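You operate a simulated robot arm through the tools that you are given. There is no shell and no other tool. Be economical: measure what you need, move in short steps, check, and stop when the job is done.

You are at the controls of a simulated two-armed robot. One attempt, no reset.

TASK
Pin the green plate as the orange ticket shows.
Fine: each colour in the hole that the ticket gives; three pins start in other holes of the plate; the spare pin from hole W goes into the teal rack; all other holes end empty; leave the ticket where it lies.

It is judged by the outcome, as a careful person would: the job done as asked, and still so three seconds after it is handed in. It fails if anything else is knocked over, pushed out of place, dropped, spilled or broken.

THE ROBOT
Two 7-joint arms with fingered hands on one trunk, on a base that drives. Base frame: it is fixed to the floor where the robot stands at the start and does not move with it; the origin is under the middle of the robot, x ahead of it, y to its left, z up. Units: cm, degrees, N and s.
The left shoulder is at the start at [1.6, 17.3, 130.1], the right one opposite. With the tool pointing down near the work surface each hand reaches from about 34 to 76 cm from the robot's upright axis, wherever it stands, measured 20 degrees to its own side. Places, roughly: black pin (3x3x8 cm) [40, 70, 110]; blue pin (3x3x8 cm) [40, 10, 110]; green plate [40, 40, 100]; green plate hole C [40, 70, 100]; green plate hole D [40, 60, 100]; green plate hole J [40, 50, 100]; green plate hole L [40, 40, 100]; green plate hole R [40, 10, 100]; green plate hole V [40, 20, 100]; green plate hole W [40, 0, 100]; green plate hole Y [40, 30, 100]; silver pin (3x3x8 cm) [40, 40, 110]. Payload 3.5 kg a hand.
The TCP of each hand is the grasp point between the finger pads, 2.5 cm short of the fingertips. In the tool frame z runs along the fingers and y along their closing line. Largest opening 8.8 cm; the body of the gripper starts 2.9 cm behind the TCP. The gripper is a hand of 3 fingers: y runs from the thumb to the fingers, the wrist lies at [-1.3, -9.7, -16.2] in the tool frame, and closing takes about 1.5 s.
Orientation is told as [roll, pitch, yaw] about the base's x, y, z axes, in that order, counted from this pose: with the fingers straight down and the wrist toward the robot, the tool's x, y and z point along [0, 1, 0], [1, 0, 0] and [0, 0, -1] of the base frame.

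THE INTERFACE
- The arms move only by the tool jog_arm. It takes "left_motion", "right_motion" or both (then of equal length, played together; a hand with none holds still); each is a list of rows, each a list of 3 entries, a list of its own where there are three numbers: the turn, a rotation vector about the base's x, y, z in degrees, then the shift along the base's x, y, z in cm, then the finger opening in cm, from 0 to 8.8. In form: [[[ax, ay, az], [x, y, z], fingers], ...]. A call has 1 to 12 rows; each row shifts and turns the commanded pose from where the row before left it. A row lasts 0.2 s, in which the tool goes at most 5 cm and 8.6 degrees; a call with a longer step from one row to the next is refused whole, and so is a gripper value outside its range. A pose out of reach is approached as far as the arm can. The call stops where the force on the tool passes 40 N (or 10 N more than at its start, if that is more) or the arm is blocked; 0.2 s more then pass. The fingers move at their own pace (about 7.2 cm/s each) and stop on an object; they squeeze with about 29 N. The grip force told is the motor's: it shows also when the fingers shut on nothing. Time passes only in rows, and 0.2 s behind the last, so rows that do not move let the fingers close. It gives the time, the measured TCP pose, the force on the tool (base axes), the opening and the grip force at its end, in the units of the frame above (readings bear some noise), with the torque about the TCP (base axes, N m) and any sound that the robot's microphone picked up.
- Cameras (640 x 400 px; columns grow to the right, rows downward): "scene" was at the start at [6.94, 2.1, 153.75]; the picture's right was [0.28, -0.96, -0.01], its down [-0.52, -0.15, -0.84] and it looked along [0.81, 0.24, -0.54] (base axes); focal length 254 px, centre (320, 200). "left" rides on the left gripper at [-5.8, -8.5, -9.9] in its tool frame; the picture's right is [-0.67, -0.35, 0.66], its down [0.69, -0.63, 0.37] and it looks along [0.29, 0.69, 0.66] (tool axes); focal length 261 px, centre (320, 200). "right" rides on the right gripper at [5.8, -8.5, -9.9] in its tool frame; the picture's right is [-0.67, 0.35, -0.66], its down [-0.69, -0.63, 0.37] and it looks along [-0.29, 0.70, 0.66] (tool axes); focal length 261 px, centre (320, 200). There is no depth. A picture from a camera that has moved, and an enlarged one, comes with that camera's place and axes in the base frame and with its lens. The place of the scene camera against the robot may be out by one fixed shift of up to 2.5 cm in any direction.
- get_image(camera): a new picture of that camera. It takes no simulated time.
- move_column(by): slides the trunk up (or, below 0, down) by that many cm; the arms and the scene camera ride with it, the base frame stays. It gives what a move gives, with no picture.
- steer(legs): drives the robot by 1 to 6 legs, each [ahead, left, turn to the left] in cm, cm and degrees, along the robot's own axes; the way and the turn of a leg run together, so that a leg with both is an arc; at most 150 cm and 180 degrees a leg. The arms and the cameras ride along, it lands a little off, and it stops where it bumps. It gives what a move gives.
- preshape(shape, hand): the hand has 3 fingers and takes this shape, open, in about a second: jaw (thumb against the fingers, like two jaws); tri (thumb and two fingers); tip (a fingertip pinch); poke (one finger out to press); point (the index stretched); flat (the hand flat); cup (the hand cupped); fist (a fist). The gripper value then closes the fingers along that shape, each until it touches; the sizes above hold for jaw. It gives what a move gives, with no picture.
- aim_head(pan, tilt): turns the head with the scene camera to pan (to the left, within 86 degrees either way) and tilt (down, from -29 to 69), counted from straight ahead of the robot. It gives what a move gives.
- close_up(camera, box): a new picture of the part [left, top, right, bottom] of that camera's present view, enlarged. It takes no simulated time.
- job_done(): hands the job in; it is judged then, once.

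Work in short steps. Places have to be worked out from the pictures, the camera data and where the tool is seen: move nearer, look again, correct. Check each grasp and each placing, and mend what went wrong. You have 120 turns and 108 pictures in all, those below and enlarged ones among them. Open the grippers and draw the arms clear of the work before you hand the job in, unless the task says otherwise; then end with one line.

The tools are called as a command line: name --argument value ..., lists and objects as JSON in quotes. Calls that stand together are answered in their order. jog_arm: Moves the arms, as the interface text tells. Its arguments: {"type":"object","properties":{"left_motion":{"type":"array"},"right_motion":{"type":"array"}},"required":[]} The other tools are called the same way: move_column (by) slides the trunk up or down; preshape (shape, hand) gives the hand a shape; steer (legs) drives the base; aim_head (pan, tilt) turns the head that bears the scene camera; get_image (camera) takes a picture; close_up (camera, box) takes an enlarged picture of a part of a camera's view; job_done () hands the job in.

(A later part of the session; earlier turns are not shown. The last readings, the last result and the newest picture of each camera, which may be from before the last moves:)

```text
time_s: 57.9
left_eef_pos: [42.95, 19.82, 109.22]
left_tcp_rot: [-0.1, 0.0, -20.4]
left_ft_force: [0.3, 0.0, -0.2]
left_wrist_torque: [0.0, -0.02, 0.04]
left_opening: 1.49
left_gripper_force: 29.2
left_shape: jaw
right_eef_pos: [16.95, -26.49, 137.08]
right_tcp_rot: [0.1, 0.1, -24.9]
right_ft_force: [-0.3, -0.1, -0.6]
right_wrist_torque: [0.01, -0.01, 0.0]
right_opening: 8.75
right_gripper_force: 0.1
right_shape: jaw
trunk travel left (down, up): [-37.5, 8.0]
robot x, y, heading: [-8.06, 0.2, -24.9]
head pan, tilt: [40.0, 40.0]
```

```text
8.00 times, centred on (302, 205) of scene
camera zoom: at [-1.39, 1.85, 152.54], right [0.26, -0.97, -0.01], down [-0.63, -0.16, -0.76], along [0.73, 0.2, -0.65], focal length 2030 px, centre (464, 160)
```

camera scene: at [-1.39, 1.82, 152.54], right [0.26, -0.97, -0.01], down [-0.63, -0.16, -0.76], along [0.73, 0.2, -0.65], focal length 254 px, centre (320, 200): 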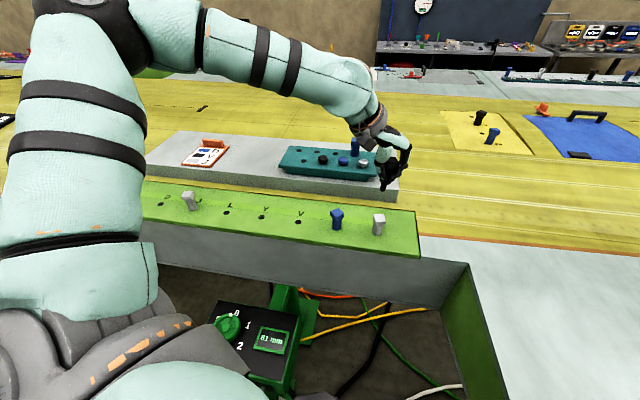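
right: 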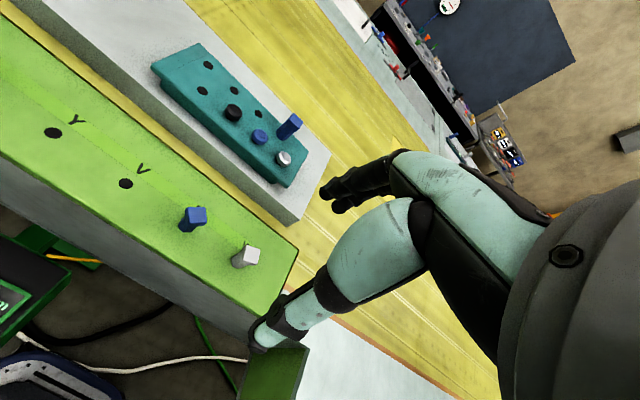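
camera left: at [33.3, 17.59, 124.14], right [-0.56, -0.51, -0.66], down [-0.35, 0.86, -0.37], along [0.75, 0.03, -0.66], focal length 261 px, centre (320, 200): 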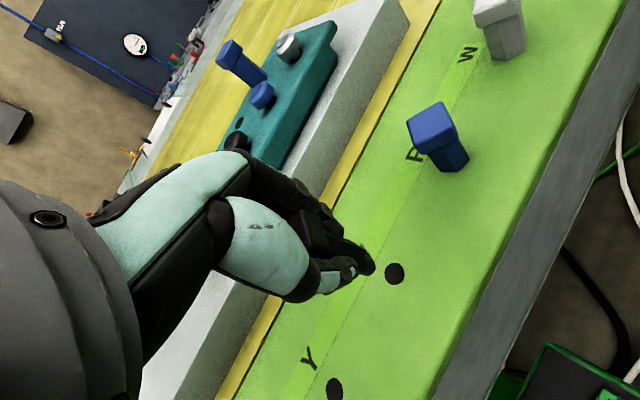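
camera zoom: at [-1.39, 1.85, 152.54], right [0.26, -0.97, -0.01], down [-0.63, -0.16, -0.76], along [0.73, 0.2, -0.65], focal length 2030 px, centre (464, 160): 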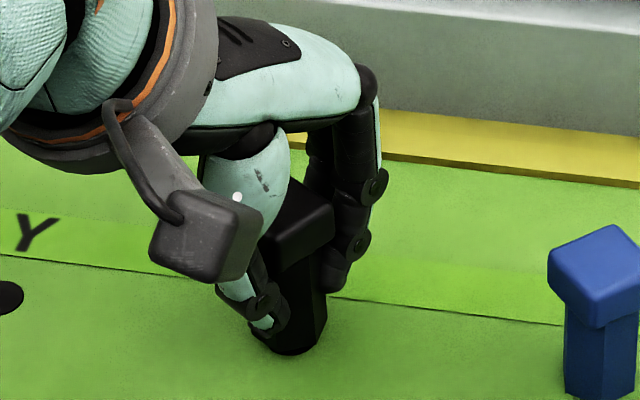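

Going in cleanly; lower another 0.4 to seat.

jog_arm --left_motion '[[[0, 0, 0], [0, 0, -0.2], 0], [[0, 0, 0], [0, 0, -0.2], 0], [[0, 0, 0], [0, 0, 0], 0]]'

close_up --camera "scene" --box '[262, 180, 342, 230]'

```text
time_s: 58.7
left_eef_pos: [42.88, 19.87, 108.92]
left_tcp_rot: [0.0, 0.0, -20.5]
left_ft_force: [-0.1, -0.6, -1.4]
left_wrist_torque: [0.0, -0.02, 0.01]
left_opening: 1.47
left_gripper_force: 28.4
left_shape: jaw
right_eef_pos: [17.1, -26.35, 137.02]
right_tcp_rot: [0.1, 0.1, -24.9]
right_ft_force: [0.4, -1.3, 0.3]
right_wrist_torque: [-0.01, 0.02, 0.04]
right_opening: 8.76
right_gripper_force: 0.1
right_shape: jaw
trunk travel left (down, up): [-37.5, 8.0]
robot x, y, heading: [-7.93, 0.24, -25.0]
head pan, tilt: [40.0, 40.0]
```

```text
8.00 times, centred on (302, 205) of scene
camera zoom: at [-1.39, 1.85, 152.54], right [0.26, -0.97, -0.01], down [-0.63, -0.16, -0.76], along [0.73, 0.2, -0.65], focal length 2030 px, centre (464, 160)
```

zoom: 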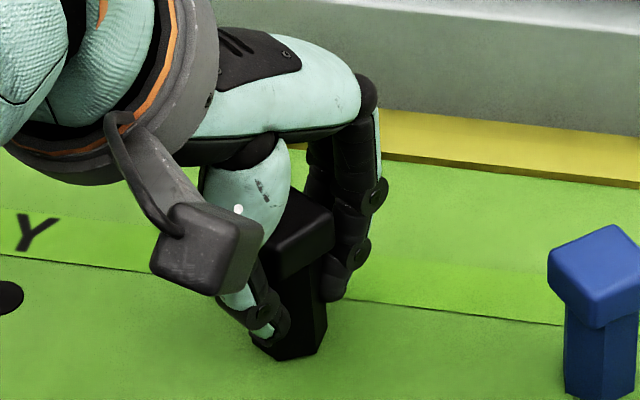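

Practically seated. Release and rise.

jog_arm --left_motion '[[[0, 0, 0], [0, 0, -0.15], 0], [[0, 0, 0], [0, 0, 0], 3], [[0, 0, 0], [0, 0, 0], 6], [[0, 0, 0], [0, 0, 0], 7.5], [[0, 0, 0], [0, 0, 0], 7.5], [[0, 0, 0], [0, 0, 0], 7.5], [[0, 0, 0], [0, 0, 2], 7.5], [[0, 0, 0], [0, 0, 4], 7.5], [[0, 0, 0], [0, 0, 4.5], 7.5], [[0, 0, 0], [0, 0, 4.5], 8.8]]'

get_image --camera "left"

close_up --camera "scene" --box '[250, 180, 410, 280]'

```text
time_s: 60.9
left_eef_pos: [42.85, 19.85, 123.77]
left_tcp_rot: [0.1, 0.0, -20.4]
left_ft_force: [0.9, 0.7, -0.7]
left_wrist_torque: [0.0, 0.0, 0.02]
left_opening: 8.76
left_gripper_force: 0.1
left_shape: jaw
right_eef_pos: [16.97, -26.45, 137.01]
right_tcp_rot: [0.1, 0.0, -24.9]
right_ft_force: [-0.2, -0.7, -0.5]
right_wrist_torque: [0.02, -0.01, 0.05]
right_opening: 8.76
right_gripper_force: 0.0
right_shape: jaw
trunk travel left (down, up): [-37.5, 8.0]
robot x, y, heading: [-8.06, 0.43, -25.0]
head pan, tilt: [40.0, 40.0]
```

```text
39 pictures are left
camera left: at [33.05, 17.38, 133.73], right [-0.56, -0.51, -0.66], down [-0.35, 0.86, -0.37], along [0.75, 0.03, -0.66], focal length 261 px, centre (320, 200)
```

left: 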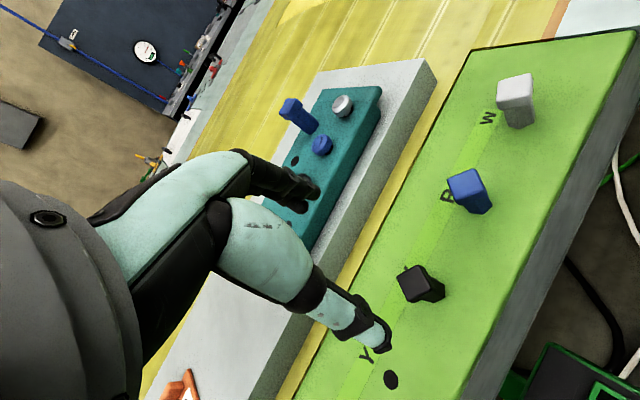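

```text
4.00 times, centred on (330, 230) of scene
camera zoom: at [-1.5, 1.78, 152.55], right [0.26, -0.97, -0.01], down [-0.63, -0.16, -0.76], along [0.73, 0.2, -0.65], focal length 1015 px, centre (280, 80)
```

zoom: 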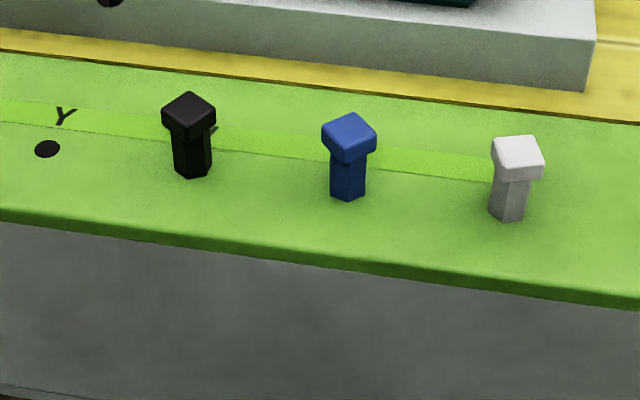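

Black is upright and seated in V. Next is blue at R, about (43.9,10.2); I move above it and zoom for yaw.

jog_arm --left_motion '[[[0, 0, 0], [0.35, -3.2, 0], 8.8], [[0, 0, 0], [0.35, -3.2, 0], 8.8], [[0, 0, 0], [0.35, -3.2, 0], 8.8], [[0, 0, 0], [0, 0, -3.6], 8.8], [[0, 0, 0], [0, 0, 0], 8.8]]'

close_up --camera "left" --box '[340, 220, 468, 300]'

```text
time_s: 62.1
left_eef_pos: [43.94, 10.26, 120.15]
left_tcp_rot: [-0.1, 0.0, -20.4]
left_ft_force: [-0.9, -0.5, 0.3]
left_wrist_torque: [0.03, 0.0, 0.01]
left_opening: 8.75
left_gripper_force: 0.1
left_shape: jaw
right_eef_pos: [17.14, -26.24, 137.13]
right_tcp_rot: [-0.1, 0.0, -24.9]
right_ft_force: [0.3, 0.0, 1.0]
right_wrist_torque: [0.03, 0.0, 0.01]
right_opening: 8.77
right_gripper_force: 0.0
right_shape: jaw
trunk travel left (down, up): [-37.5, 8.0]
robot x, y, heading: [-7.95, 0.34, -25.1]
head pan, tilt: [40.0, 40.0]
```

```text
5.00 times, centred on (404, 260) of left
camera zoom: at [34.21, 7.9, 130.07], right [-0.56, -0.51, -0.65], down [-0.35, 0.86, -0.37], along [0.75, 0.03, -0.66], focal length 1303 px, centre (-100, -100)
```

zoom: 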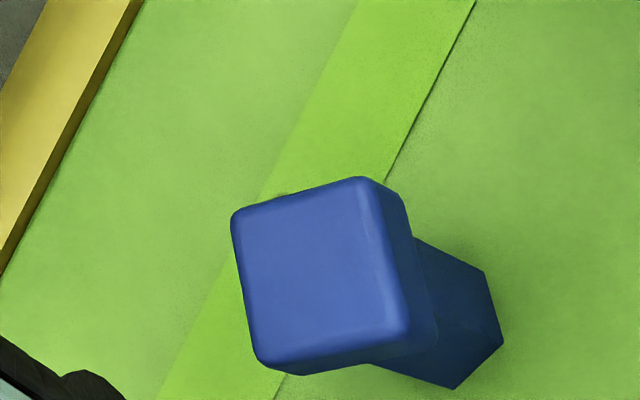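

Blue face normals are at about -43.5°, centre (43.93,10.24). I yaw by -23° and descend.

jog_arm --left_motion '[[[0, 0, -7.7], [0, 0, 0], 8.8], [[0, 0, -7.7], [0, 0, 0], 8.8], [[0, 0, -7.7], [0, 0, 0], 8.8], [[0, 0, 0], [0, 0, -3.5], 8.8], [[0, 0, 0], [0, 0, -3.5], 8.8], [[0, 0, 0], [0, 0, -2.7], 8.8], [[0, 0, 0], [0, 0, -1.9], 8.8], [[0, 0, 0], [0, 0, 0], 8.8]]'

get_image --camera "left"

```text
time_s: 63.9
left_eef_pos: [44.03, 10.13, 108.48]
left_tcp_rot: [0.0, 0.1, -43.5]
left_ft_force: [0.4, 0.4, -0.1]
left_wrist_torque: [0.0, 0.01, 0.01]
left_opening: 8.77
left_gripper_force: 0.1
left_shape: jaw
right_eef_pos: [17.07, -26.42, 136.97]
right_tcp_rot: [0.1, 0.1, -24.9]
right_ft_force: [-1.0, 0.0, 0.3]
right_wrist_torque: [-0.01, 0.0, -0.02]
right_opening: 8.78
right_gripper_force: 0.0
right_shape: jaw
trunk travel left (down, up): [-37.5, 8.0]
robot x, y, heading: [-7.68, -0.09, -24.9]
head pan, tilt: [40.0, 40.0]
```

```text
36 pictures are left
camera left: at [34.02, 11.78, 118.48], right [-0.71, -0.25, -0.66], down [0.01, 0.93, -0.37], along [0.7, -0.27, -0.66], focal length 261 px, centre (320, 200)
```

left: 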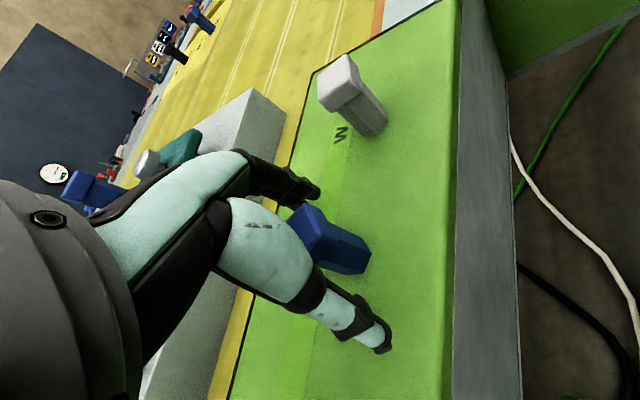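

Well bracketed. Close, and lift high.

jog_arm --left_motion '[[[0, 0, 0], [0, 0, 0], 4], [[0, 0, 0], [0, 0, 0], 1], [[0, 0, 0], [0, 0, 0], 0], [[0, 0, 0], [0, 0, 0], 0], [[0, 0, 0], [0, 0, 0], 0], [[0, 0, 0], [0, 0, 0], 0], [[0, 0, 0], [0, 0, 0], 0]]'

jog_arm --left_motion '[[[0, 0, 0], [0, 0, 1], 0], [[0, 0, 0], [0, 0, 1.5], 0], [[0, 0, 0], [0, 0, 2], 0], [[0, 0, 0], [0, 0, 4], 0], [[0, 0, 0], [0, 0, 4], 0], [[0, 0, 0], [0, 0, 3], 0], [[0, 0, 0], [0, 0, 0], 0]]'

steer --legs '[[0, 0, 25]]'

```text
time_s: 65.5
left_eef_pos: [44.03, 10.3, 108.6]
left_tcp_rot: [-0.1, 0.0, -43.5]
left_ft_force: [0.0, 1.0, -0.6]
left_wrist_torque: [-0.01, 0.01, 0.01]
left_opening: 1.32
left_gripper_force: 29.2
left_shape: jaw
right_eef_pos: [17.11, -26.34, 137.13]
right_tcp_rot: [0.1, 0.1, -24.9]
right_ft_force: [-0.5, -0.4, 0.1]
right_wrist_torque: [0.01, -0.01, 0.01]
right_opening: 8.74
right_gripper_force: 0.1
right_shape: jaw
trunk travel left (down, up): [-37.5, 8.0]
robot x, y, heading: [-8.23, -0.22, -25.1]
head pan, tilt: [40.0, 40.0]
```

```text
time_s: 67.1
left_eef_pos: [44.01, 10.21, 123.95]
left_tcp_rot: [0.0, 0.0, -43.5]
left_ft_force: [0.9, -0.6, -0.3]
left_wrist_torque: [0.0, 0.0, 0.01]
left_opening: 1.31
left_gripper_force: 29.2
left_shape: jaw
right_eef_pos: [17.15, -26.46, 137.09]
right_tcp_rot: [0.1, 0.2, -24.9]
right_ft_force: [0.4, -0.4, 0.4]
right_wrist_torque: [0.01, -0.02, -0.01]
right_opening: 8.77
right_gripper_force: 0.0
right_shape: jaw
trunk travel left (down, up): [-37.5, 8.0]
robot x, y, heading: [-7.86, 0.19, -25.1]
head pan, tilt: [40.0, 40.0]
```

```text
time_s: 68.8
left_eef_pos: [34.67, 31.29, 123.9]
left_tcp_rot: [0.0, 0.1, -18.4]
left_ft_force: [-0.1, 0.2, -0.4]
left_wrist_torque: [0.01, 0.0, -0.01]
left_opening: 1.28
left_gripper_force: 29.4
left_shape: jaw
right_eef_pos: [25.87, -13.24, 137.08]
right_tcp_rot: [0.0, 0.1, 0.2]
right_ft_force: [1.1, 0.2, 0.5]
right_wrist_torque: [0.0, 0.0, -0.01]
right_opening: 8.76
right_gripper_force: 0.1
right_shape: jaw
trunk travel left (down, up): [-37.5, 8.0]
robot x, y, heading: [-7.94, 0.07, 0.1]
head pan, tilt: [40.0, 40.0]
```

Now carry blue to above D (40.25,60.05), bringing yaw to about 10°, then lower to z≈114.

jog_arm --left_motion '[[[0, 0, 3.6], [0.7, 3.6, 0], 0], [[0, 0, 3.6], [0.7, 3.6, 0], 0], [[0, 0, 3.6], [0.7, 3.6, 0], 0], [[0, 0, 3.6], [0.7, 3.6, 0], 0], [[0, 0, 3.6], [0.7, 3.6, 0], 0], [[0, 0, 3.6], [0.7, 3.6, 0], 0], [[0, 0, 3.6], [0.7, 3.6, 0], 0], [[0, 0, 3.6], [0.7, 3.6, 0], 0], [[0, 0, 0], [0, 0, -3], 0], [[0, 0, 0], [0, 0, -4], 0], [[0, 0, 0], [0, 0, -3], 0], [[0, 0, 0], [0, 0, 0], 0]]'

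get_image --camera "left"

get_image --camera "scene"

```text
time_s: 71.4
left_eef_pos: [39.61, 59.73, 114.04]
left_tcp_rot: [0.1, -0.1, 10.6]
left_ft_force: [0.5, 0.9, -0.3]
left_wrist_torque: [0.01, 0.0, -0.01]
left_opening: 1.3
left_gripper_force: 29.2
left_shape: jaw
left hand out of reach, approached as far as the arm can: row 11
right_eef_pos: [25.89, -13.17, 137.01]
right_tcp_rot: [0.0, -0.1, 0.2]
right_ft_force: [-0.8, -0.6, -0.2]
right_wrist_torque: [-0.01, -0.04, 0.01]
right_opening: 8.76
right_gripper_force: 0.1
right_shape: jaw
trunk travel left (down, up): [-37.5, 8.0]
robot x, y, heading: [-7.86, 0.12, 0.0]
head pan, tilt: [40.0, 40.0]
```

```text
35 pictures are left
camera left: at [32.58, 52.56, 124.02], right [-0.22, -0.72, -0.66], down [-0.74, 0.56, -0.36], along [0.63, 0.41, -0.66], focal length 261 px, centre (320, 200)
```

left: 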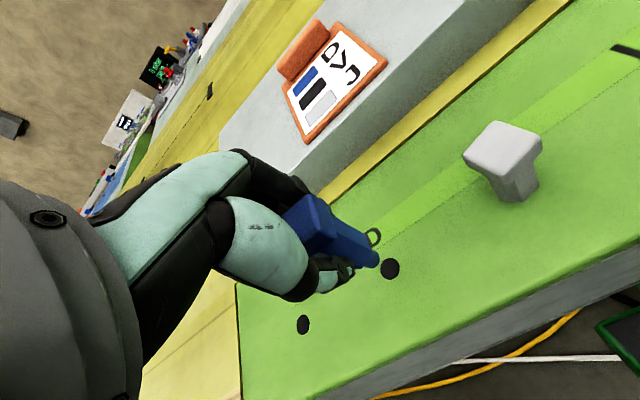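

```text
34 pictures are left
camera scene: at [-3.18, 5.14, 152.55], right [0.65, -0.76, -0.01], down [-0.5, -0.42, -0.76], along [0.57, 0.5, -0.65], focal length 254 px, centre (320, 200)
```

scene: 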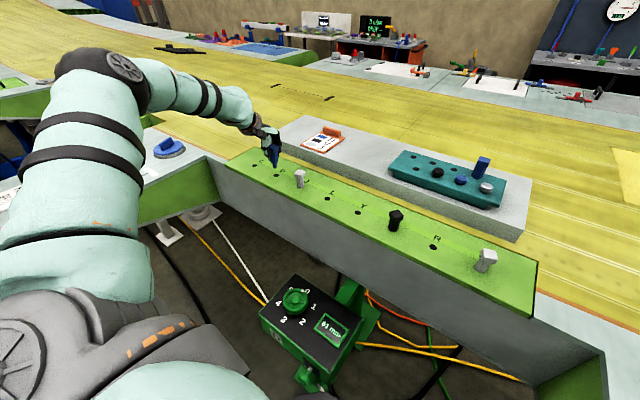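

D is just out of reach from here. I raise, drive forward 7 cm (original clear spot), and realign.

jog_arm --left_motion '[[[0, 0, 0], [-1, 0, 3], 0], [[0, 0, 0], [-1, 0, 3], 0], [[0, 0, 0], [-1, 0, 3], 0], [[0, 0, 0], [0, 0, 0], 0]]'

steer --legs '[[7, 0, 0]]'

jog_arm --left_motion '[[[0, 0, 0], [0, 0, 0], 0], [[0, 0, 0], [0, 0, 0], 0]]'

```text
time_s: 72.4
left_eef_pos: [36.77, 59.69, 123.28]
left_tcp_rot: [0.0, 0.0, 10.5]
left_ft_force: [-0.2, 0.5, -1.4]
left_wrist_torque: [-0.02, -0.03, -0.01]
left_opening: 1.29
left_gripper_force: 29.1
left_shape: jaw
right_eef_pos: [26.02, -13.15, 137.0]
right_tcp_rot: [0.1, 0.0, 0.3]
right_ft_force: [0.0, 0.7, 0.6]
right_wrist_torque: [0.03, 0.01, -0.02]
right_opening: 8.76
right_gripper_force: 0.0
right_shape: jaw
trunk travel left (down, up): [-37.5, 8.0]
robot x, y, heading: [-8.22, 0.02, 0.7]
head pan, tilt: [40.0, 40.0]
```

```text
time_s: 73.4
left_eef_pos: [42.87, 59.77, 123.75]
left_tcp_rot: [0.0, -0.5, 10.5]
left_ft_force: [-0.7, 0.1, -0.7]
left_wrist_torque: [-0.01, 0.0, 0.02]
left_opening: 1.27
left_gripper_force: 29.5
left_shape: jaw
right_eef_pos: [31.87, -13.1, 137.31]
right_tcp_rot: [0.1, -0.4, 0.3]
right_ft_force: [-0.4, 0.2, -0.2]
right_wrist_torque: [0.0, -0.03, -0.01]
right_opening: 8.75
right_gripper_force: 0.0
right_shape: jaw
trunk travel left (down, up): [-37.5, 8.0]
robot x, y, heading: [-1.08, 0.33, 0.2]
head pan, tilt: [40.0, 40.0]
```

```text
time_s: 74.0
left_eef_pos: [43.22, 59.74, 123.36]
left_tcp_rot: [0.0, -0.2, 10.6]
left_ft_force: [0.5, 0.3, -0.9]
left_wrist_torque: [-0.04, -0.01, 0.02]
left_opening: 1.29
left_gripper_force: 28.7
left_shape: jaw
right_eef_pos: [32.35, -13.15, 137.16]
right_tcp_rot: [0.1, -0.2, 0.4]
right_ft_force: [-0.1, 0.1, 0.4]
right_wrist_torque: [-0.02, -0.01, 0.02]
right_opening: 8.75
right_gripper_force: 0.0
right_shape: jaw
trunk travel left (down, up): [-37.5, 8.0]
robot x, y, heading: [-1.28, 0.03, 0.5]
head pan, tilt: [40.0, 40.0]
```

Move to D and lower to z≈113.8.

jog_arm --left_motion '[[[0, 0, 0], [-1.6, 0.15, 0], 0], [[0, 0, 0], [-1.6, 0.15, 0], 0], [[0, 0, 0], [0, 0, -3], 0], [[0, 0, 0], [0, 0, -3.5], 0], [[0, 0, 0], [0, 0, -3], 0], [[0, 0, 0], [0, 0, 0], 0]]'

close_up --camera "left" --box '[310, 220, 438, 300]'

get_image --camera "scene"

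```text
time_s: 75.4
left_eef_pos: [40.52, 60.06, 113.79]
left_tcp_rot: [0.0, 0.0, 10.7]
left_ft_force: [0.1, -0.8, 0.3]
left_wrist_torque: [0.04, 0.02, -0.02]
left_opening: 1.28
left_gripper_force: 28.8
left_shape: jaw
right_eef_pos: [32.82, -13.13, 137.12]
right_tcp_rot: [0.1, 0.0, 0.4]
right_ft_force: [-0.5, -0.1, -1.0]
right_wrist_torque: [0.0, -0.02, 0.0]
right_opening: 8.77
right_gripper_force: 0.1
right_shape: jaw
trunk travel left (down, up): [-37.5, 8.0]
robot x, y, heading: [-0.7, 0.3, -0.1]
head pan, tilt: [40.0, 40.0]
```

```text
5.00 times, centred on (374, 260) of left
camera zoom: at [33.36, 52.85, 123.7], right [-0.22, -0.72, -0.66], down [-0.74, 0.56, -0.37], along [0.63, 0.41, -0.66], focal length 1303 px, centre (50, -100)
```

zoom: 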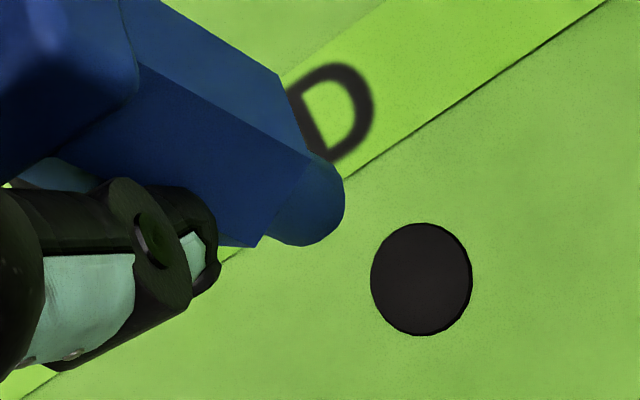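

```text
32 pictures are left
camera scene: at [3.79, 5.11, 152.55], right [0.65, -0.76, -0.01], down [-0.5, -0.42, -0.76], along [0.57, 0.5, -0.65], focal length 254 px, centre (320, 200)
```

scene: 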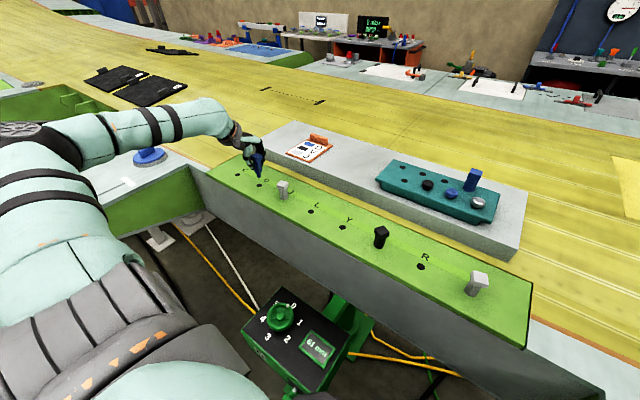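

Hole D at (40.24,60.05); tip at about (40.65,59.9). I correct by (-0.37,+0.1) and lower to just above the mouth.

jog_arm --left_motion '[[[0, 0, 0], [-0.37, 0.1, -1], 0], [[0, 0, 0], [0, 0, -0.8], 0], [[0, 0, 0], [0, 0, -0.5], 0], [[0, 0, 0], [0, 0, 0], 0]]'

close_up --camera "left" --box '[310, 220, 438, 300]'

close_up --camera "scene" --box '[225, 145, 305, 195]'

```text
time_s: 76.4
left_eef_pos: [39.97, 60.26, 111.5]
left_tcp_rot: [0.1, 0.0, 10.6]
left_ft_force: [-0.1, 0.6, -0.8]
left_wrist_torque: [-0.01, -0.02, -0.02]
left_opening: 1.31
left_gripper_force: 29.2
left_shape: jaw
right_eef_pos: [32.77, -13.16, 137.03]
right_tcp_rot: [0.1, -0.1, 0.4]
right_ft_force: [0.3, 0.0, -0.3]
right_wrist_torque: [0.02, 0.03, -0.02]
right_opening: 8.77
right_gripper_force: 0.0
right_shape: jaw
trunk travel left (down, up): [-37.5, 8.0]
robot x, y, heading: [-0.94, -0.31, 0.1]
head pan, tilt: [40.0, 40.0]
```

```text
5.00 times, centred on (374, 260) of left
camera zoom: at [32.93, 52.99, 121.39], right [-0.22, -0.72, -0.66], down [-0.74, 0.56, -0.37], along [0.63, 0.41, -0.66], focal length 1303 px, centre (50, -100)
```

zoom: 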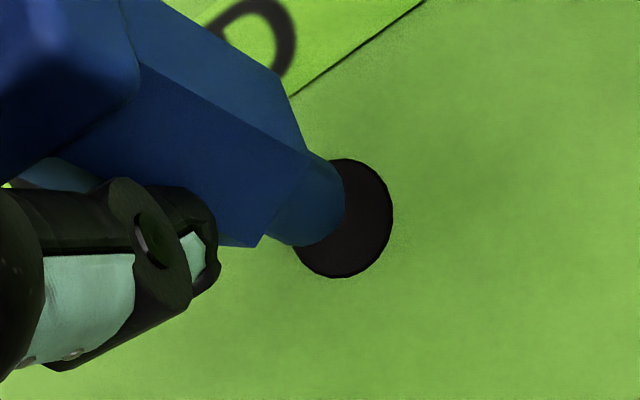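

```text
8.00 times, centred on (265, 170) of scene
camera zoom: at [3.76, 5.19, 152.54], right [0.65, -0.76, -0.01], down [-0.5, -0.42, -0.76], along [0.57, 0.5, -0.65], focal length 2030 px, centre (760, 440)
```

zoom: 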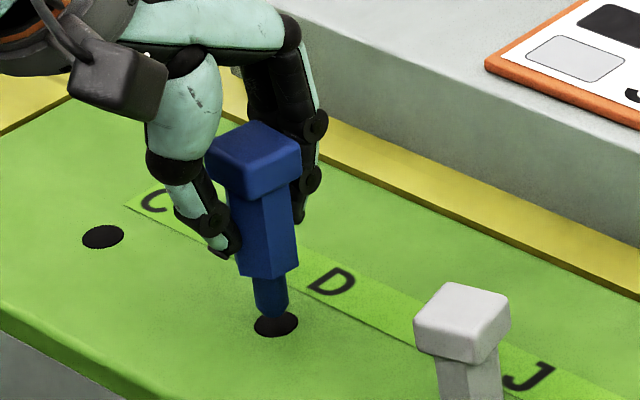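

Tip and hole agree within 0.05 cm. Insert stepwise.

jog_arm --left_motion '[[[0, 0, 0], [0, 0, -0.5], 0], [[0, 0, 0], [0, 0, -0.4], 0], [[0, 0, 0], [0, 0, -0.4], 0], [[0, 0, 0], [0, 0, 0], 0], [[0, 0, 0], [0, 0, -0.4], 0], [[0, 0, 0], [0, 0, -0.4], 0], [[0, 0, 0], [0, 0, 0], 0]]'

close_up --camera "scene" --box '[225, 145, 305, 195]'

```text
time_s: 78.0
left_eef_pos: [40.06, 60.19, 109.37]
left_tcp_rot: [0.0, 0.0, 10.7]
left_ft_force: [-0.8, 0.3, -0.2]
left_wrist_torque: [0.0, 0.03, -0.04]
left_opening: 1.27
left_gripper_force: 29.0
left_shape: jaw
right_eef_pos: [32.92, -13.13, 137.2]
right_tcp_rot: [0.1, 0.0, 0.4]
right_ft_force: [-0.2, 0.9, -0.1]
right_wrist_torque: [0.0, 0.02, -0.01]
right_opening: 8.75
right_gripper_force: 0.0
right_shape: jaw
trunk travel left (down, up): [-37.5, 8.0]
robot x, y, heading: [-1.25, -0.14, 0.2]
head pan, tilt: [40.0, 40.0]
```

```text
8.00 times, centred on (265, 170) of scene
camera zoom: at [3.78, 5.17, 152.54], right [0.65, -0.76, -0.01], down [-0.5, -0.42, -0.76], along [0.57, 0.5, -0.65], focal length 2030 px, centre (760, 440)
```

zoom: 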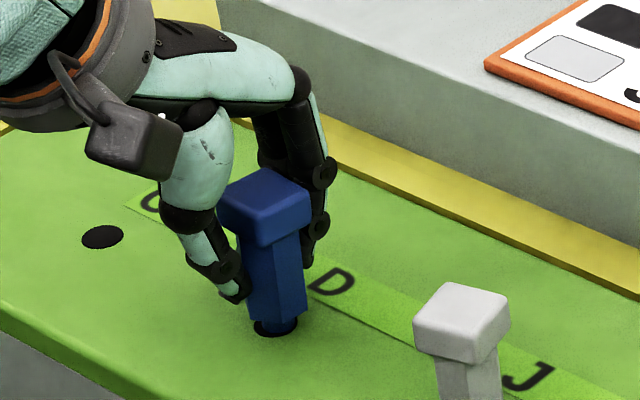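

It is entering without force. Lower the last 0.8 cm, release and rise.

jog_arm --left_motion '[[[0, 0, 0], [0, 0, -0.4], 0], [[0, 0, 0], [0, 0, -0.4], 0], [[0, 0, 0], [0, 0, 0], 0]]'

```text
time_s: 78.8
left_eef_pos: [40.13, 60.13, 108.52]
left_tcp_rot: [0.0, 0.1, 10.6]
left_ft_force: [0.0, -1.3, -0.5]
left_wrist_torque: [-0.01, -0.01, 0.0]
left_opening: 1.27
left_gripper_force: 29.0
left_shape: jaw
right_eef_pos: [32.93, -13.18, 137.1]
right_tcp_rot: [0.1, 0.0, 0.5]
right_ft_force: [0.6, 0.2, -0.2]
right_wrist_torque: [0.03, 0.02, -0.03]
right_opening: 8.77
right_gripper_force: 0.0
right_shape: jaw
trunk travel left (down, up): [-37.5, 8.0]
robot x, y, heading: [-0.82, 0.07, 0.1]
head pan, tilt: [40.0, 40.0]
```

Depth matches the original seated depth (108.5). Release.

jog_arm --left_motion '[[[0, 0, 0], [0, 0, 0], 3], [[0, 0, 0], [0, 0, 0], 6], [[0, 0, 0], [0, 0, 0], 7.5], [[0, 0, 0], [0, 0, 0], 7.5], [[0, 0, 0], [0, 0, 0], 7.5], [[0, 0, 0], [0, 0, 2], 7.5], [[0, 0, 0], [0, 0, 4], 7.5], [[0, 0, 0], [0, 0, 4.5], 7.5], [[0, 0, 0], [0, 0, 4.5], 8.8], [[0, 0, 0], [0, 0, 0], 8.8]]'

get_image --camera "scene"

close_up --camera "scene" --box '[200, 140, 360, 240]'

```text
time_s: 81.0
left_eef_pos: [40.19, 60.36, 123.54]
left_tcp_rot: [0.0, -0.1, 10.6]
left_ft_force: [-0.4, -0.9, 0.1]
left_wrist_torque: [-0.03, 0.02, -0.07]
left_opening: 8.76
left_gripper_force: 0.1
left_shape: jaw
right_eef_pos: [32.93, -13.09, 136.98]
right_tcp_rot: [0.1, 0.1, 0.4]
right_ft_force: [0.1, -0.9, 0.1]
right_wrist_torque: [0.01, 0.03, -0.03]
right_opening: 8.74
right_gripper_force: 0.1
right_shape: jaw
trunk travel left (down, up): [-37.5, 8.0]
robot x, y, heading: [-1.01, 0.14, 0.3]
head pan, tilt: [40.0, 40.0]
```

```text
28 pictures are left
camera scene: at [3.78, 5.18, 152.54], right [0.65, -0.76, -0.01], down [-0.5, -0.42, -0.76], along [0.57, 0.5, -0.65], focal length 254 px, centre (320, 200)
```

scene: 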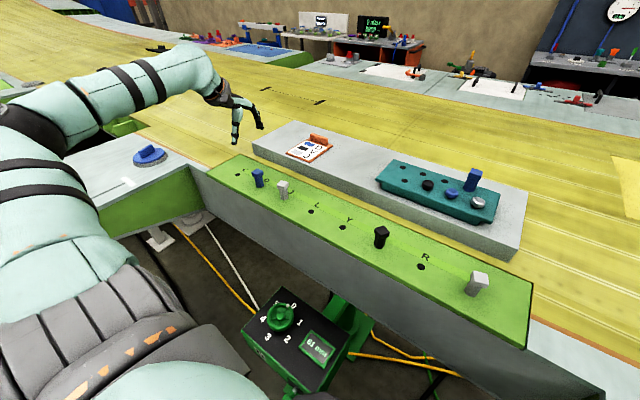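

```text
4.00 times, centred on (280, 190) of scene
camera zoom: at [3.78, 5.18, 152.54], right [0.65, -0.76, -0.01], down [-0.5, -0.42, -0.76], along [0.57, 0.5, -0.65], focal length 1015 px, centre (480, 240)
```

zoom: 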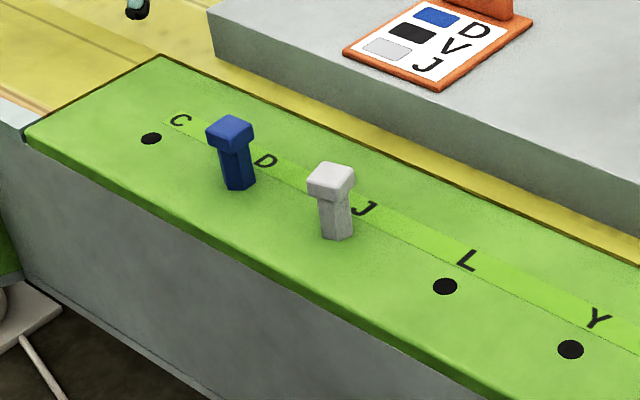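

Blue in D and silver in J look right. For W I bring the hand in and up, back off 7 cm and turn right 36° as before.

jog_arm --left_motion '[[[0, 0, -2], [0, -3, 3], 8.8], [[0, 0, -2], [-0.5, -3.5, 3], 8.8], [[0, 0, -2], [-0.5, -4, 2], 8.8], [[0, 0, -2], [-0.5, -4, 0], 8.8], [[0, 0, -2], [-0.5, -4, 0], 8.8], [[0, 0, 0], [0, -4, 0], 8.8], [[0, 0, 0], [0, 0, 0], 8.8]]'

steer --legs '[[-7, 0, 0], [0, 0, -36]]'

jog_arm --left_motion '[[[0, 0, 0], [0, 0, 0], 8.8], [[0, 0, 0], [0, 0, 0], 8.8], [[0, 0, 0], [0, 0, 0], 8.8]]'

```text
time_s: 82.6
left_eef_pos: [38.03, 37.67, 131.47]
left_tcp_rot: [-0.1, 0.0, 0.5]
left_ft_force: [-0.3, 0.1, 0.2]
left_wrist_torque: [-0.03, 0.01, -0.01]
left_opening: 8.76
left_gripper_force: 0.2
left_shape: jaw
right_eef_pos: [32.96, -13.2, 136.95]
right_tcp_rot: [0.1, -0.1, 0.5]
right_ft_force: [0.6, 0.1, -0.4]
right_wrist_torque: [0.02, -0.03, -0.02]
right_opening: 8.78
right_gripper_force: 0.1
right_shape: jaw
trunk travel left (down, up): [-37.5, 8.0]
robot x, y, heading: [-1.08, -0.23, 0.5]
head pan, tilt: [40.0, 40.0]
```

```text
time_s: 85.3
left_eef_pos: [45.84, 7.96, 131.49]
left_tcp_rot: [0.1, 0.0, -35.5]
left_ft_force: [0.5, 0.8, -1.3]
left_wrist_torque: [-0.01, 0.01, -0.01]
left_opening: 8.78
left_gripper_force: 0.0
left_shape: jaw
right_eef_pos: [11.51, -30.1, 137.08]
right_tcp_rot: [0.0, 0.0, -35.8]
right_ft_force: [0.2, -0.3, -0.4]
right_wrist_torque: [-0.01, 0.01, 0.02]
right_opening: 8.75
right_gripper_force: 0.0
right_shape: jaw
trunk travel left (down, up): [-37.5, 8.0]
robot x, y, heading: [-8.23, 0.31, -35.6]
head pan, tilt: [40.0, 40.0]
```

```text
time_s: 86.1
left_eef_pos: [45.77, 7.91, 131.44]
left_tcp_rot: [0.1, 0.0, -35.4]
left_ft_force: [-0.1, 0.5, 0.2]
left_wrist_torque: [-0.01, -0.01, 0.02]
left_opening: 8.76
left_gripper_force: 0.0
left_shape: jaw
right_eef_pos: [11.63, -30.2, 137.08]
right_tcp_rot: [-0.1, 0.0, -35.7]
right_ft_force: [-0.5, 0.3, 0.1]
right_wrist_torque: [0.01, 0.0, 0.01]
right_opening: 8.76
right_gripper_force: 0.0
right_shape: jaw
trunk travel left (down, up): [-37.5, 8.0]
robot x, y, heading: [-7.82, 0.47, -35.6]
head pan, tilt: [40.0, 40.0]
```

I take a picture from here for the rack geometry, then go above W.

get_image --camera "left"

jog_arm --left_motion '[[[0, 0, 0], [-0.4, -2.6, -3], 8.8], [[0, 0, 0], [-0.4, -2.6, -4], 8.8], [[0, 0, 0], [-0.3, -2.5, -4], 8.8], [[0, 0, 0], [0, 0, 0], 8.8]]'

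close_up --camera "left" --box '[340, 220, 468, 300]'

```text
26 pictures are left
camera left: at [35.69, 8.17, 141.42], right [-0.67, -0.34, -0.66], down [-0.12, 0.92, -0.37], along [0.73, -0.17, -0.66], focal length 261 px, centre (320, 200)
```

left: 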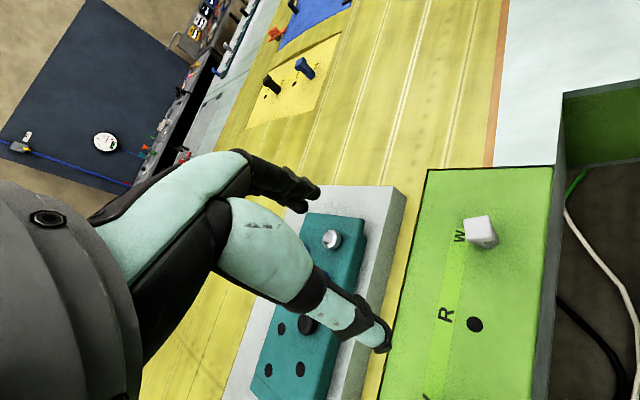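

```text
time_s: 87.1
left_eef_pos: [44.63, 0.13, 120.57]
left_tcp_rot: [0.0, 0.0, -35.5]
left_ft_force: [0.0, -0.5, -0.1]
left_wrist_torque: [-0.01, 0.01, 0.02]
left_opening: 8.76
left_gripper_force: 0.1
left_shape: jaw
right_eef_pos: [11.57, -30.21, 137.09]
right_tcp_rot: [-0.1, 0.0, -35.7]
right_ft_force: [0.9, 0.4, -0.5]
right_wrist_torque: [-0.01, 0.01, 0.01]
right_opening: 8.76
right_gripper_force: 0.0
right_shape: jaw
trunk travel left (down, up): [-37.5, 8.0]
robot x, y, heading: [-7.78, 0.19, -35.8]
head pan, tilt: [40.0, 40.0]
```

```text
5.00 times, centred on (404, 260) of left
camera zoom: at [34.53, 0.34, 130.38], right [-0.67, -0.34, -0.66], down [-0.12, 0.92, -0.37], along [0.73, -0.17, -0.66], focal length 1303 px, centre (-100, -100)
```

zoom: 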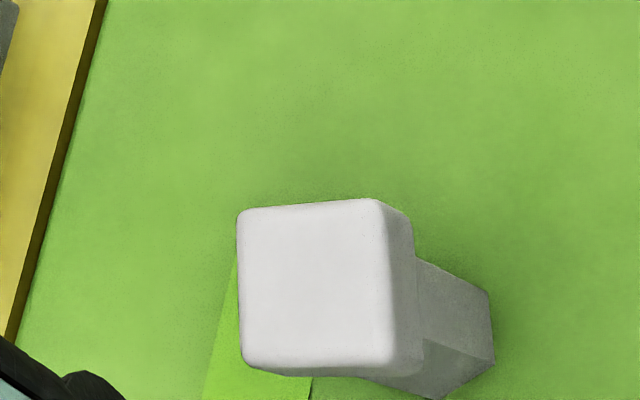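

W's silver faces lie at about -67.5°, centre (44.57,0.19). I yaw -32° and descend.

jog_arm --left_motion '[[[0, 0, -8], [0, 0, 0], 8.8], [[0, 0, -8], [0, 0, 0], 8.8], [[0, 0, -8], [0, 0, 0], 8.8], [[0, 0, -8], [0, 0, 0], 8.8], [[0, 0, 0], [0, 0, -3.5], 8.8], [[0, 0, 0], [0, 0, -3.5], 8.8], [[0, 0, 0], [0, 0, -3], 8.8], [[0, 0, 0], [0, 0, -2.1], 8.8], [[0, 0, 0], [0, 0, 0], 8.8]]'

get_image --camera "left"

```text
time_s: 89.1
left_eef_pos: [44.8, 0.14, 108.34]
left_tcp_rot: [0.0, -0.1, -67.5]
left_ft_force: [-0.1, 0.2, 0.4]
left_wrist_torque: [-0.03, 0.0, 0.02]
left_opening: 8.78
left_gripper_force: 0.2
left_shape: jaw
right_eef_pos: [11.73, -30.21, 137.05]
right_tcp_rot: [0.0, 0.0, -35.7]
right_ft_force: [-0.8, 0.9, 1.2]
right_wrist_torque: [0.01, 0.04, -0.01]
right_opening: 8.8
right_gripper_force: 0.0
right_shape: jaw
trunk travel left (down, up): [-37.5, 8.0]
robot x, y, heading: [-8.17, 0.13, -35.8]
head pan, tilt: [40.0, 40.0]
```

```text
24 pictures are left
camera left: at [36.28, 5.84, 118.32], right [-0.75, 0.06, -0.66], down [0.39, 0.84, -0.37], along [0.53, -0.53, -0.66], focal length 261 px, centre (320, 200)
```

left: 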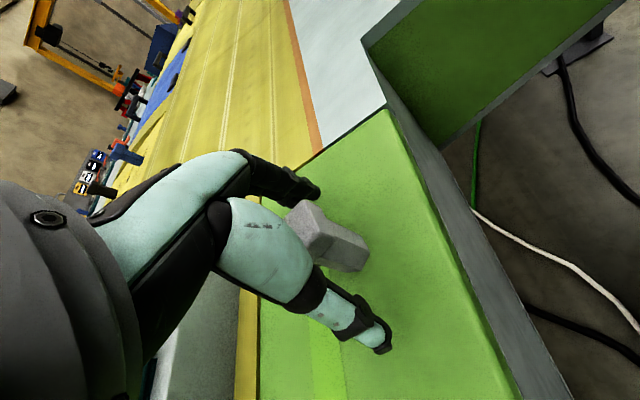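

Bracketed. Close and lift high.

jog_arm --left_motion '[[[0, 0, 0], [0, 0, 0], 4], [[0, 0, 0], [0, 0, 0], 1], [[0, 0, 0], [0, 0, 0], 0], [[0, 0, 0], [0, 0, 0], 0], [[0, 0, 0], [0, 0, 0], 0], [[0, 0, 0], [0, 0, 0], 0], [[0, 0, 0], [0, 0, 0], 0]]'

jog_arm --left_motion '[[[0, 0, 0], [0, 0, 1], 0], [[0, 0, 0], [0, 0, 1.5], 0], [[0, 0, 0], [0, 0, 2], 0], [[0, 0, 0], [0, 0, 4], 0], [[0, 0, 0], [0, 0, 5], 0], [[0, 0, 0], [0, 0, 5], 0], [[0, 0, 0], [0, 0, 4], 0], [[0, 0, 0], [0, 0, 0], 0]]'

get_image --camera "scene"

```text
time_s: 90.7
left_eef_pos: [44.76, 0.29, 108.29]
left_tcp_rot: [0.0, -0.1, -67.4]
left_ft_force: [-0.9, -0.3, 0.3]
left_wrist_torque: [0.0, 0.01, 0.0]
left_opening: 1.33
left_gripper_force: 28.8
left_shape: jaw
right_eef_pos: [11.71, -30.21, 137.16]
right_tcp_rot: [0.1, 0.0, -35.8]
right_ft_force: [-0.8, 0.7, 0.4]
right_wrist_torque: [0.03, 0.0, -0.03]
right_opening: 8.74
right_gripper_force: 0.1
right_shape: jaw
trunk travel left (down, up): [-37.5, 8.0]
robot x, y, heading: [-7.65, 0.32, -35.8]
head pan, tilt: [40.0, 40.0]
```

```text
time_s: 92.5
left_eef_pos: [44.7, 0.24, 130.97]
left_tcp_rot: [0.0, 0.1, -67.4]
left_ft_force: [0.0, 0.1, -0.5]
left_wrist_torque: [0.02, -0.04, -0.01]
left_opening: 1.29
left_gripper_force: 29.0
left_shape: jaw
right_eef_pos: [11.59, -30.19, 137.03]
right_tcp_rot: [0.0, 0.1, -35.6]
right_ft_force: [-0.2, -0.3, 0.8]
right_wrist_torque: [-0.05, 0.01, 0.01]
right_opening: 8.79
right_gripper_force: 0.1
right_shape: jaw
trunk travel left (down, up): [-37.5, 8.0]
robot x, y, heading: [-8.06, 0.26, -35.7]
head pan, tilt: [40.0, 40.0]
```

```text
23 pictures are left
camera scene: at [-1.21, 0.68, 152.55], right [0.07, -1.0, -0.01], down [-0.65, -0.04, -0.76], along [0.75, 0.06, -0.65], focal length 254 px, centre (320, 200)
```

scene: 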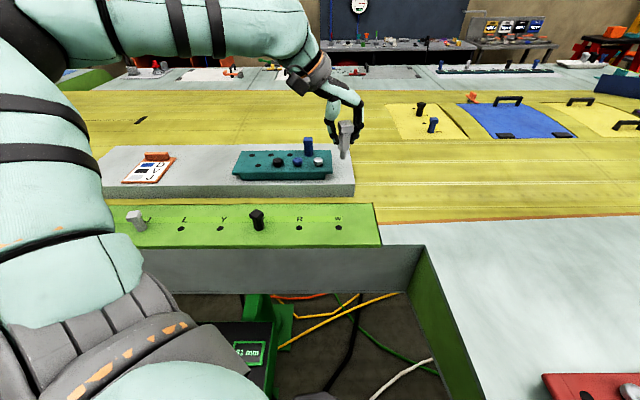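

Silver is in hand. Triangulating two views, the rack's top is z≈112.8, with its back-left empty hole near (65,26.6) and the next near (66,21). I carry the pin high toward the back-left hole, turning yaw to about 3°.

jog_arm --left_motion '[[[0, 0, 7], [1.5, 2.4, 0], 0], [[0, 0, 7], [1.8, 2.4, 0], 0], [[0, 0, 7], [1.8, 2.4, 0], 0], [[0, 0, 7], [1.8, 2.4, 0], 0], [[0, 0, 7], [1.8, 2.4, 0], 0], [[0, 0, 7], [1.8, 2.4, 0], 0], [[0, 0, 7], [1.8, 2.4, 0], 0], [[0, 0, 7], [1.8, 2.4, 0], 0], [[0, 0, 7], [1.8, 2.4, 0], 0], [[0, 0, 7], [1.8, 2.4, 0], 0], [[0, 0, 0], [1, 1, -2], 0], [[0, 0, 0], [0, 0, 0], 0]]'

get_image --camera "left"

close_up --camera "scene" --box '[220, 110, 348, 190]'

```text
time_s: 95.1
left_eef_pos: [63.43, 25.3, 128.83]
left_tcp_rot: [0.0, -0.1, 2.6]
left_ft_force: [-0.3, -0.3, -1.4]
left_wrist_torque: [-0.01, 0.02, 0.02]
left_opening: 1.29
left_gripper_force: 29.0
left_shape: jaw
right_eef_pos: [11.53, -30.18, 137.11]
right_tcp_rot: [0.1, -0.1, -35.7]
right_ft_force: [-0.2, -0.9, -0.7]
right_wrist_torque: [0.01, -0.01, 0.02]
right_opening: 8.76
right_gripper_force: 0.0
right_shape: jaw
trunk travel left (down, up): [-37.5, 8.0]
robot x, y, heading: [-7.85, 0.38, -35.6]
head pan, tilt: [40.0, 40.0]
```

```text
22 pictures are left
camera left: at [55.33, 19.11, 138.78], right [-0.32, -0.69, -0.66], down [-0.66, 0.66, -0.37], along [0.68, 0.32, -0.66], focal length 261 px, centre (320, 200)
```

left: 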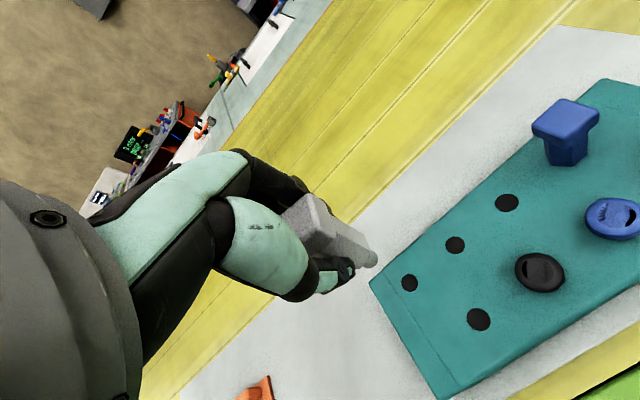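

```text
5.00 times, centred on (284, 150) of scene
camera zoom: at [-1.22, 0.69, 152.55], right [0.07, -1.0, -0.01], down [-0.65, -0.04, -0.76], along [0.75, 0.06, -0.65], focal length 1269 px, centre (500, 450)
```

zoom: 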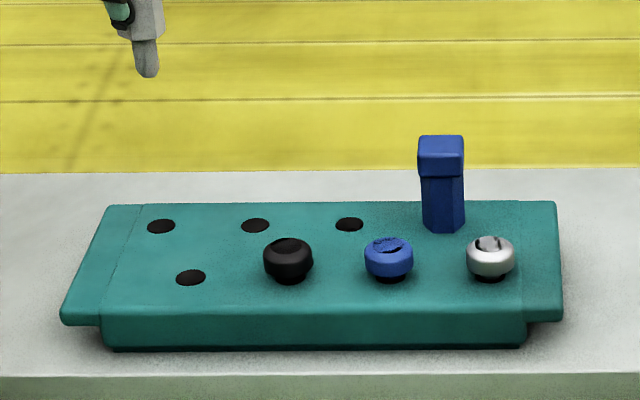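

Back-left rack hole is at (64.65,26.63,112.8) consistently across views. I move over it and lower to z≈121, with the tip about 2.5 above the rack.

jog_arm --left_motion '[[[0, 0, 0], [1.2, 1.33, 0], 0], [[0, 0, 0], [0, 0, -3], 0], [[0, 0, 0], [0, 0, -3], 0], [[0, 0, 0], [0, 0, -1.7], 0], [[0, 0, 0], [0, 0, 0], 0], [[0, 0, 0], [0, 0, 0], 0]]'

close_up --camera "left" --box '[310, 220, 438, 300]'

close_up --camera "scene" --box '[220, 110, 348, 190]'

```text
time_s: 96.5
left_eef_pos: [64.6, 26.47, 121.07]
left_tcp_rot: [0.0, 0.0, 2.6]
left_ft_force: [-0.2, -0.4, 0.0]
left_wrist_torque: [-0.02, 0.0, -0.04]
left_opening: 1.3
left_gripper_force: 29.6
left_shape: jaw
right_eef_pos: [11.63, -30.21, 136.95]
right_tcp_rot: [-0.1, 0.0, -35.7]
right_ft_force: [0.2, -0.3, 0.6]
right_wrist_torque: [-0.03, -0.02, -0.01]
right_opening: 8.76
right_gripper_force: 0.0
right_shape: jaw
trunk travel left (down, up): [-37.5, 8.0]
robot x, y, heading: [-7.95, 0.15, -35.6]
head pan, tilt: [40.0, 40.0]
```

```text
5.00 times, centred on (374, 260) of left
camera zoom: at [56.54, 20.41, 131.06], right [-0.32, -0.69, -0.66], down [-0.66, 0.66, -0.37], along [0.68, 0.32, -0.66], focal length 1303 px, centre (50, -100)
```

zoom: 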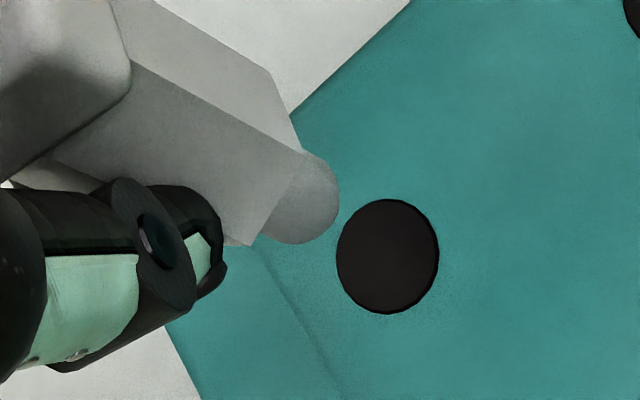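

```text
5.00 times, centred on (284, 150) of scene
camera zoom: at [-1.23, 0.67, 152.55], right [0.07, -1.0, -0.01], down [-0.65, -0.04, -0.76], along [0.75, 0.06, -0.65], focal length 1269 px, centre (500, 450)
```

zoom: 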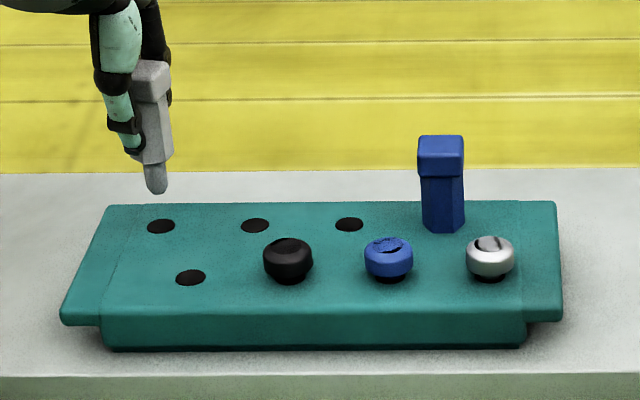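

Hole at (64.67,26.68), tip at about (64.72,26.38). I correct by +0.28 y and lower 2.1.

jog_arm --left_motion '[[[0, 0, 0], [-0.05, 0.28, -0.8], 0], [[0, 0, 0], [0, 0, -0.8], 0], [[0, 0, 0], [0, 0, -0.5], 0], [[0, 0, 0], [0, 0, 0], 0]]'

close_up --camera "left" --box '[310, 220, 438, 300]'

close_up --camera "scene" --box '[230, 120, 294, 160]'

```text
time_s: 97.5
left_eef_pos: [64.55, 26.79, 119.09]
left_tcp_rot: [0.0, 0.0, 2.6]
left_ft_force: [-0.8, -1.0, -0.8]
left_wrist_torque: [-0.04, 0.02, 0.04]
left_opening: 1.3
left_gripper_force: 28.9
left_shape: jaw
right_eef_pos: [11.63, -30.28, 137.12]
right_tcp_rot: [-0.1, 0.0, -35.7]
right_ft_force: [0.4, -0.5, -0.9]
right_wrist_torque: [0.0, -0.01, 0.03]
right_opening: 8.77
right_gripper_force: 0.0
right_shape: jaw
trunk travel left (down, up): [-37.5, 8.0]
robot x, y, heading: [-8.05, -0.02, -35.7]
head pan, tilt: [40.0, 40.0]
```

```text
5.00 times, centred on (374, 260) of left
camera zoom: at [56.47, 20.69, 128.99], right [-0.32, -0.69, -0.66], down [-0.66, 0.66, -0.37], along [0.68, 0.32, -0.66], focal length 1303 px, centre (50, -100)
```

zoom: 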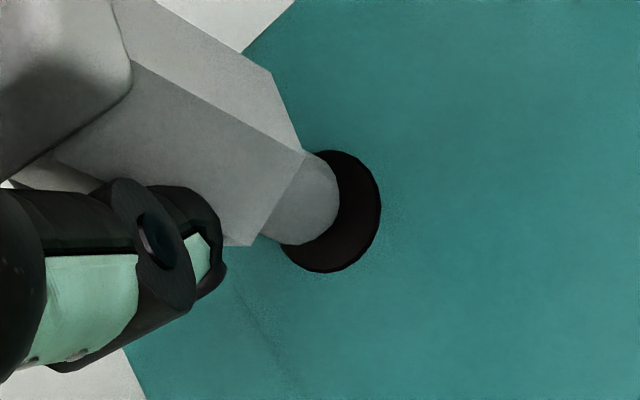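

```text
10.00 times, centred on (262, 140) of scene
camera zoom: at [-1.22, 0.69, 152.55], right [0.07, -1.0, -0.01], down [-0.65, -0.04, -0.76], along [0.75, 0.06, -0.65], focal length 2537 px, centre (900, 800)
```

zoom: 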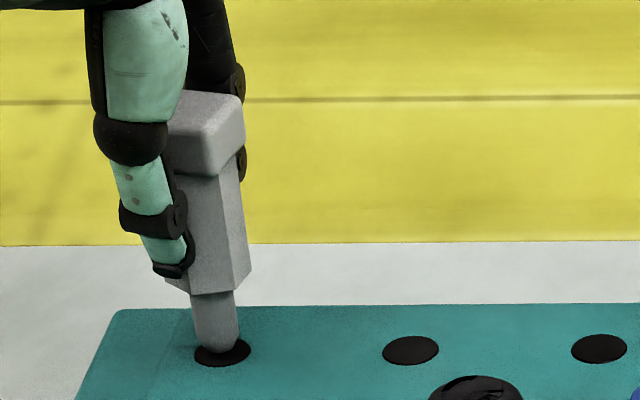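

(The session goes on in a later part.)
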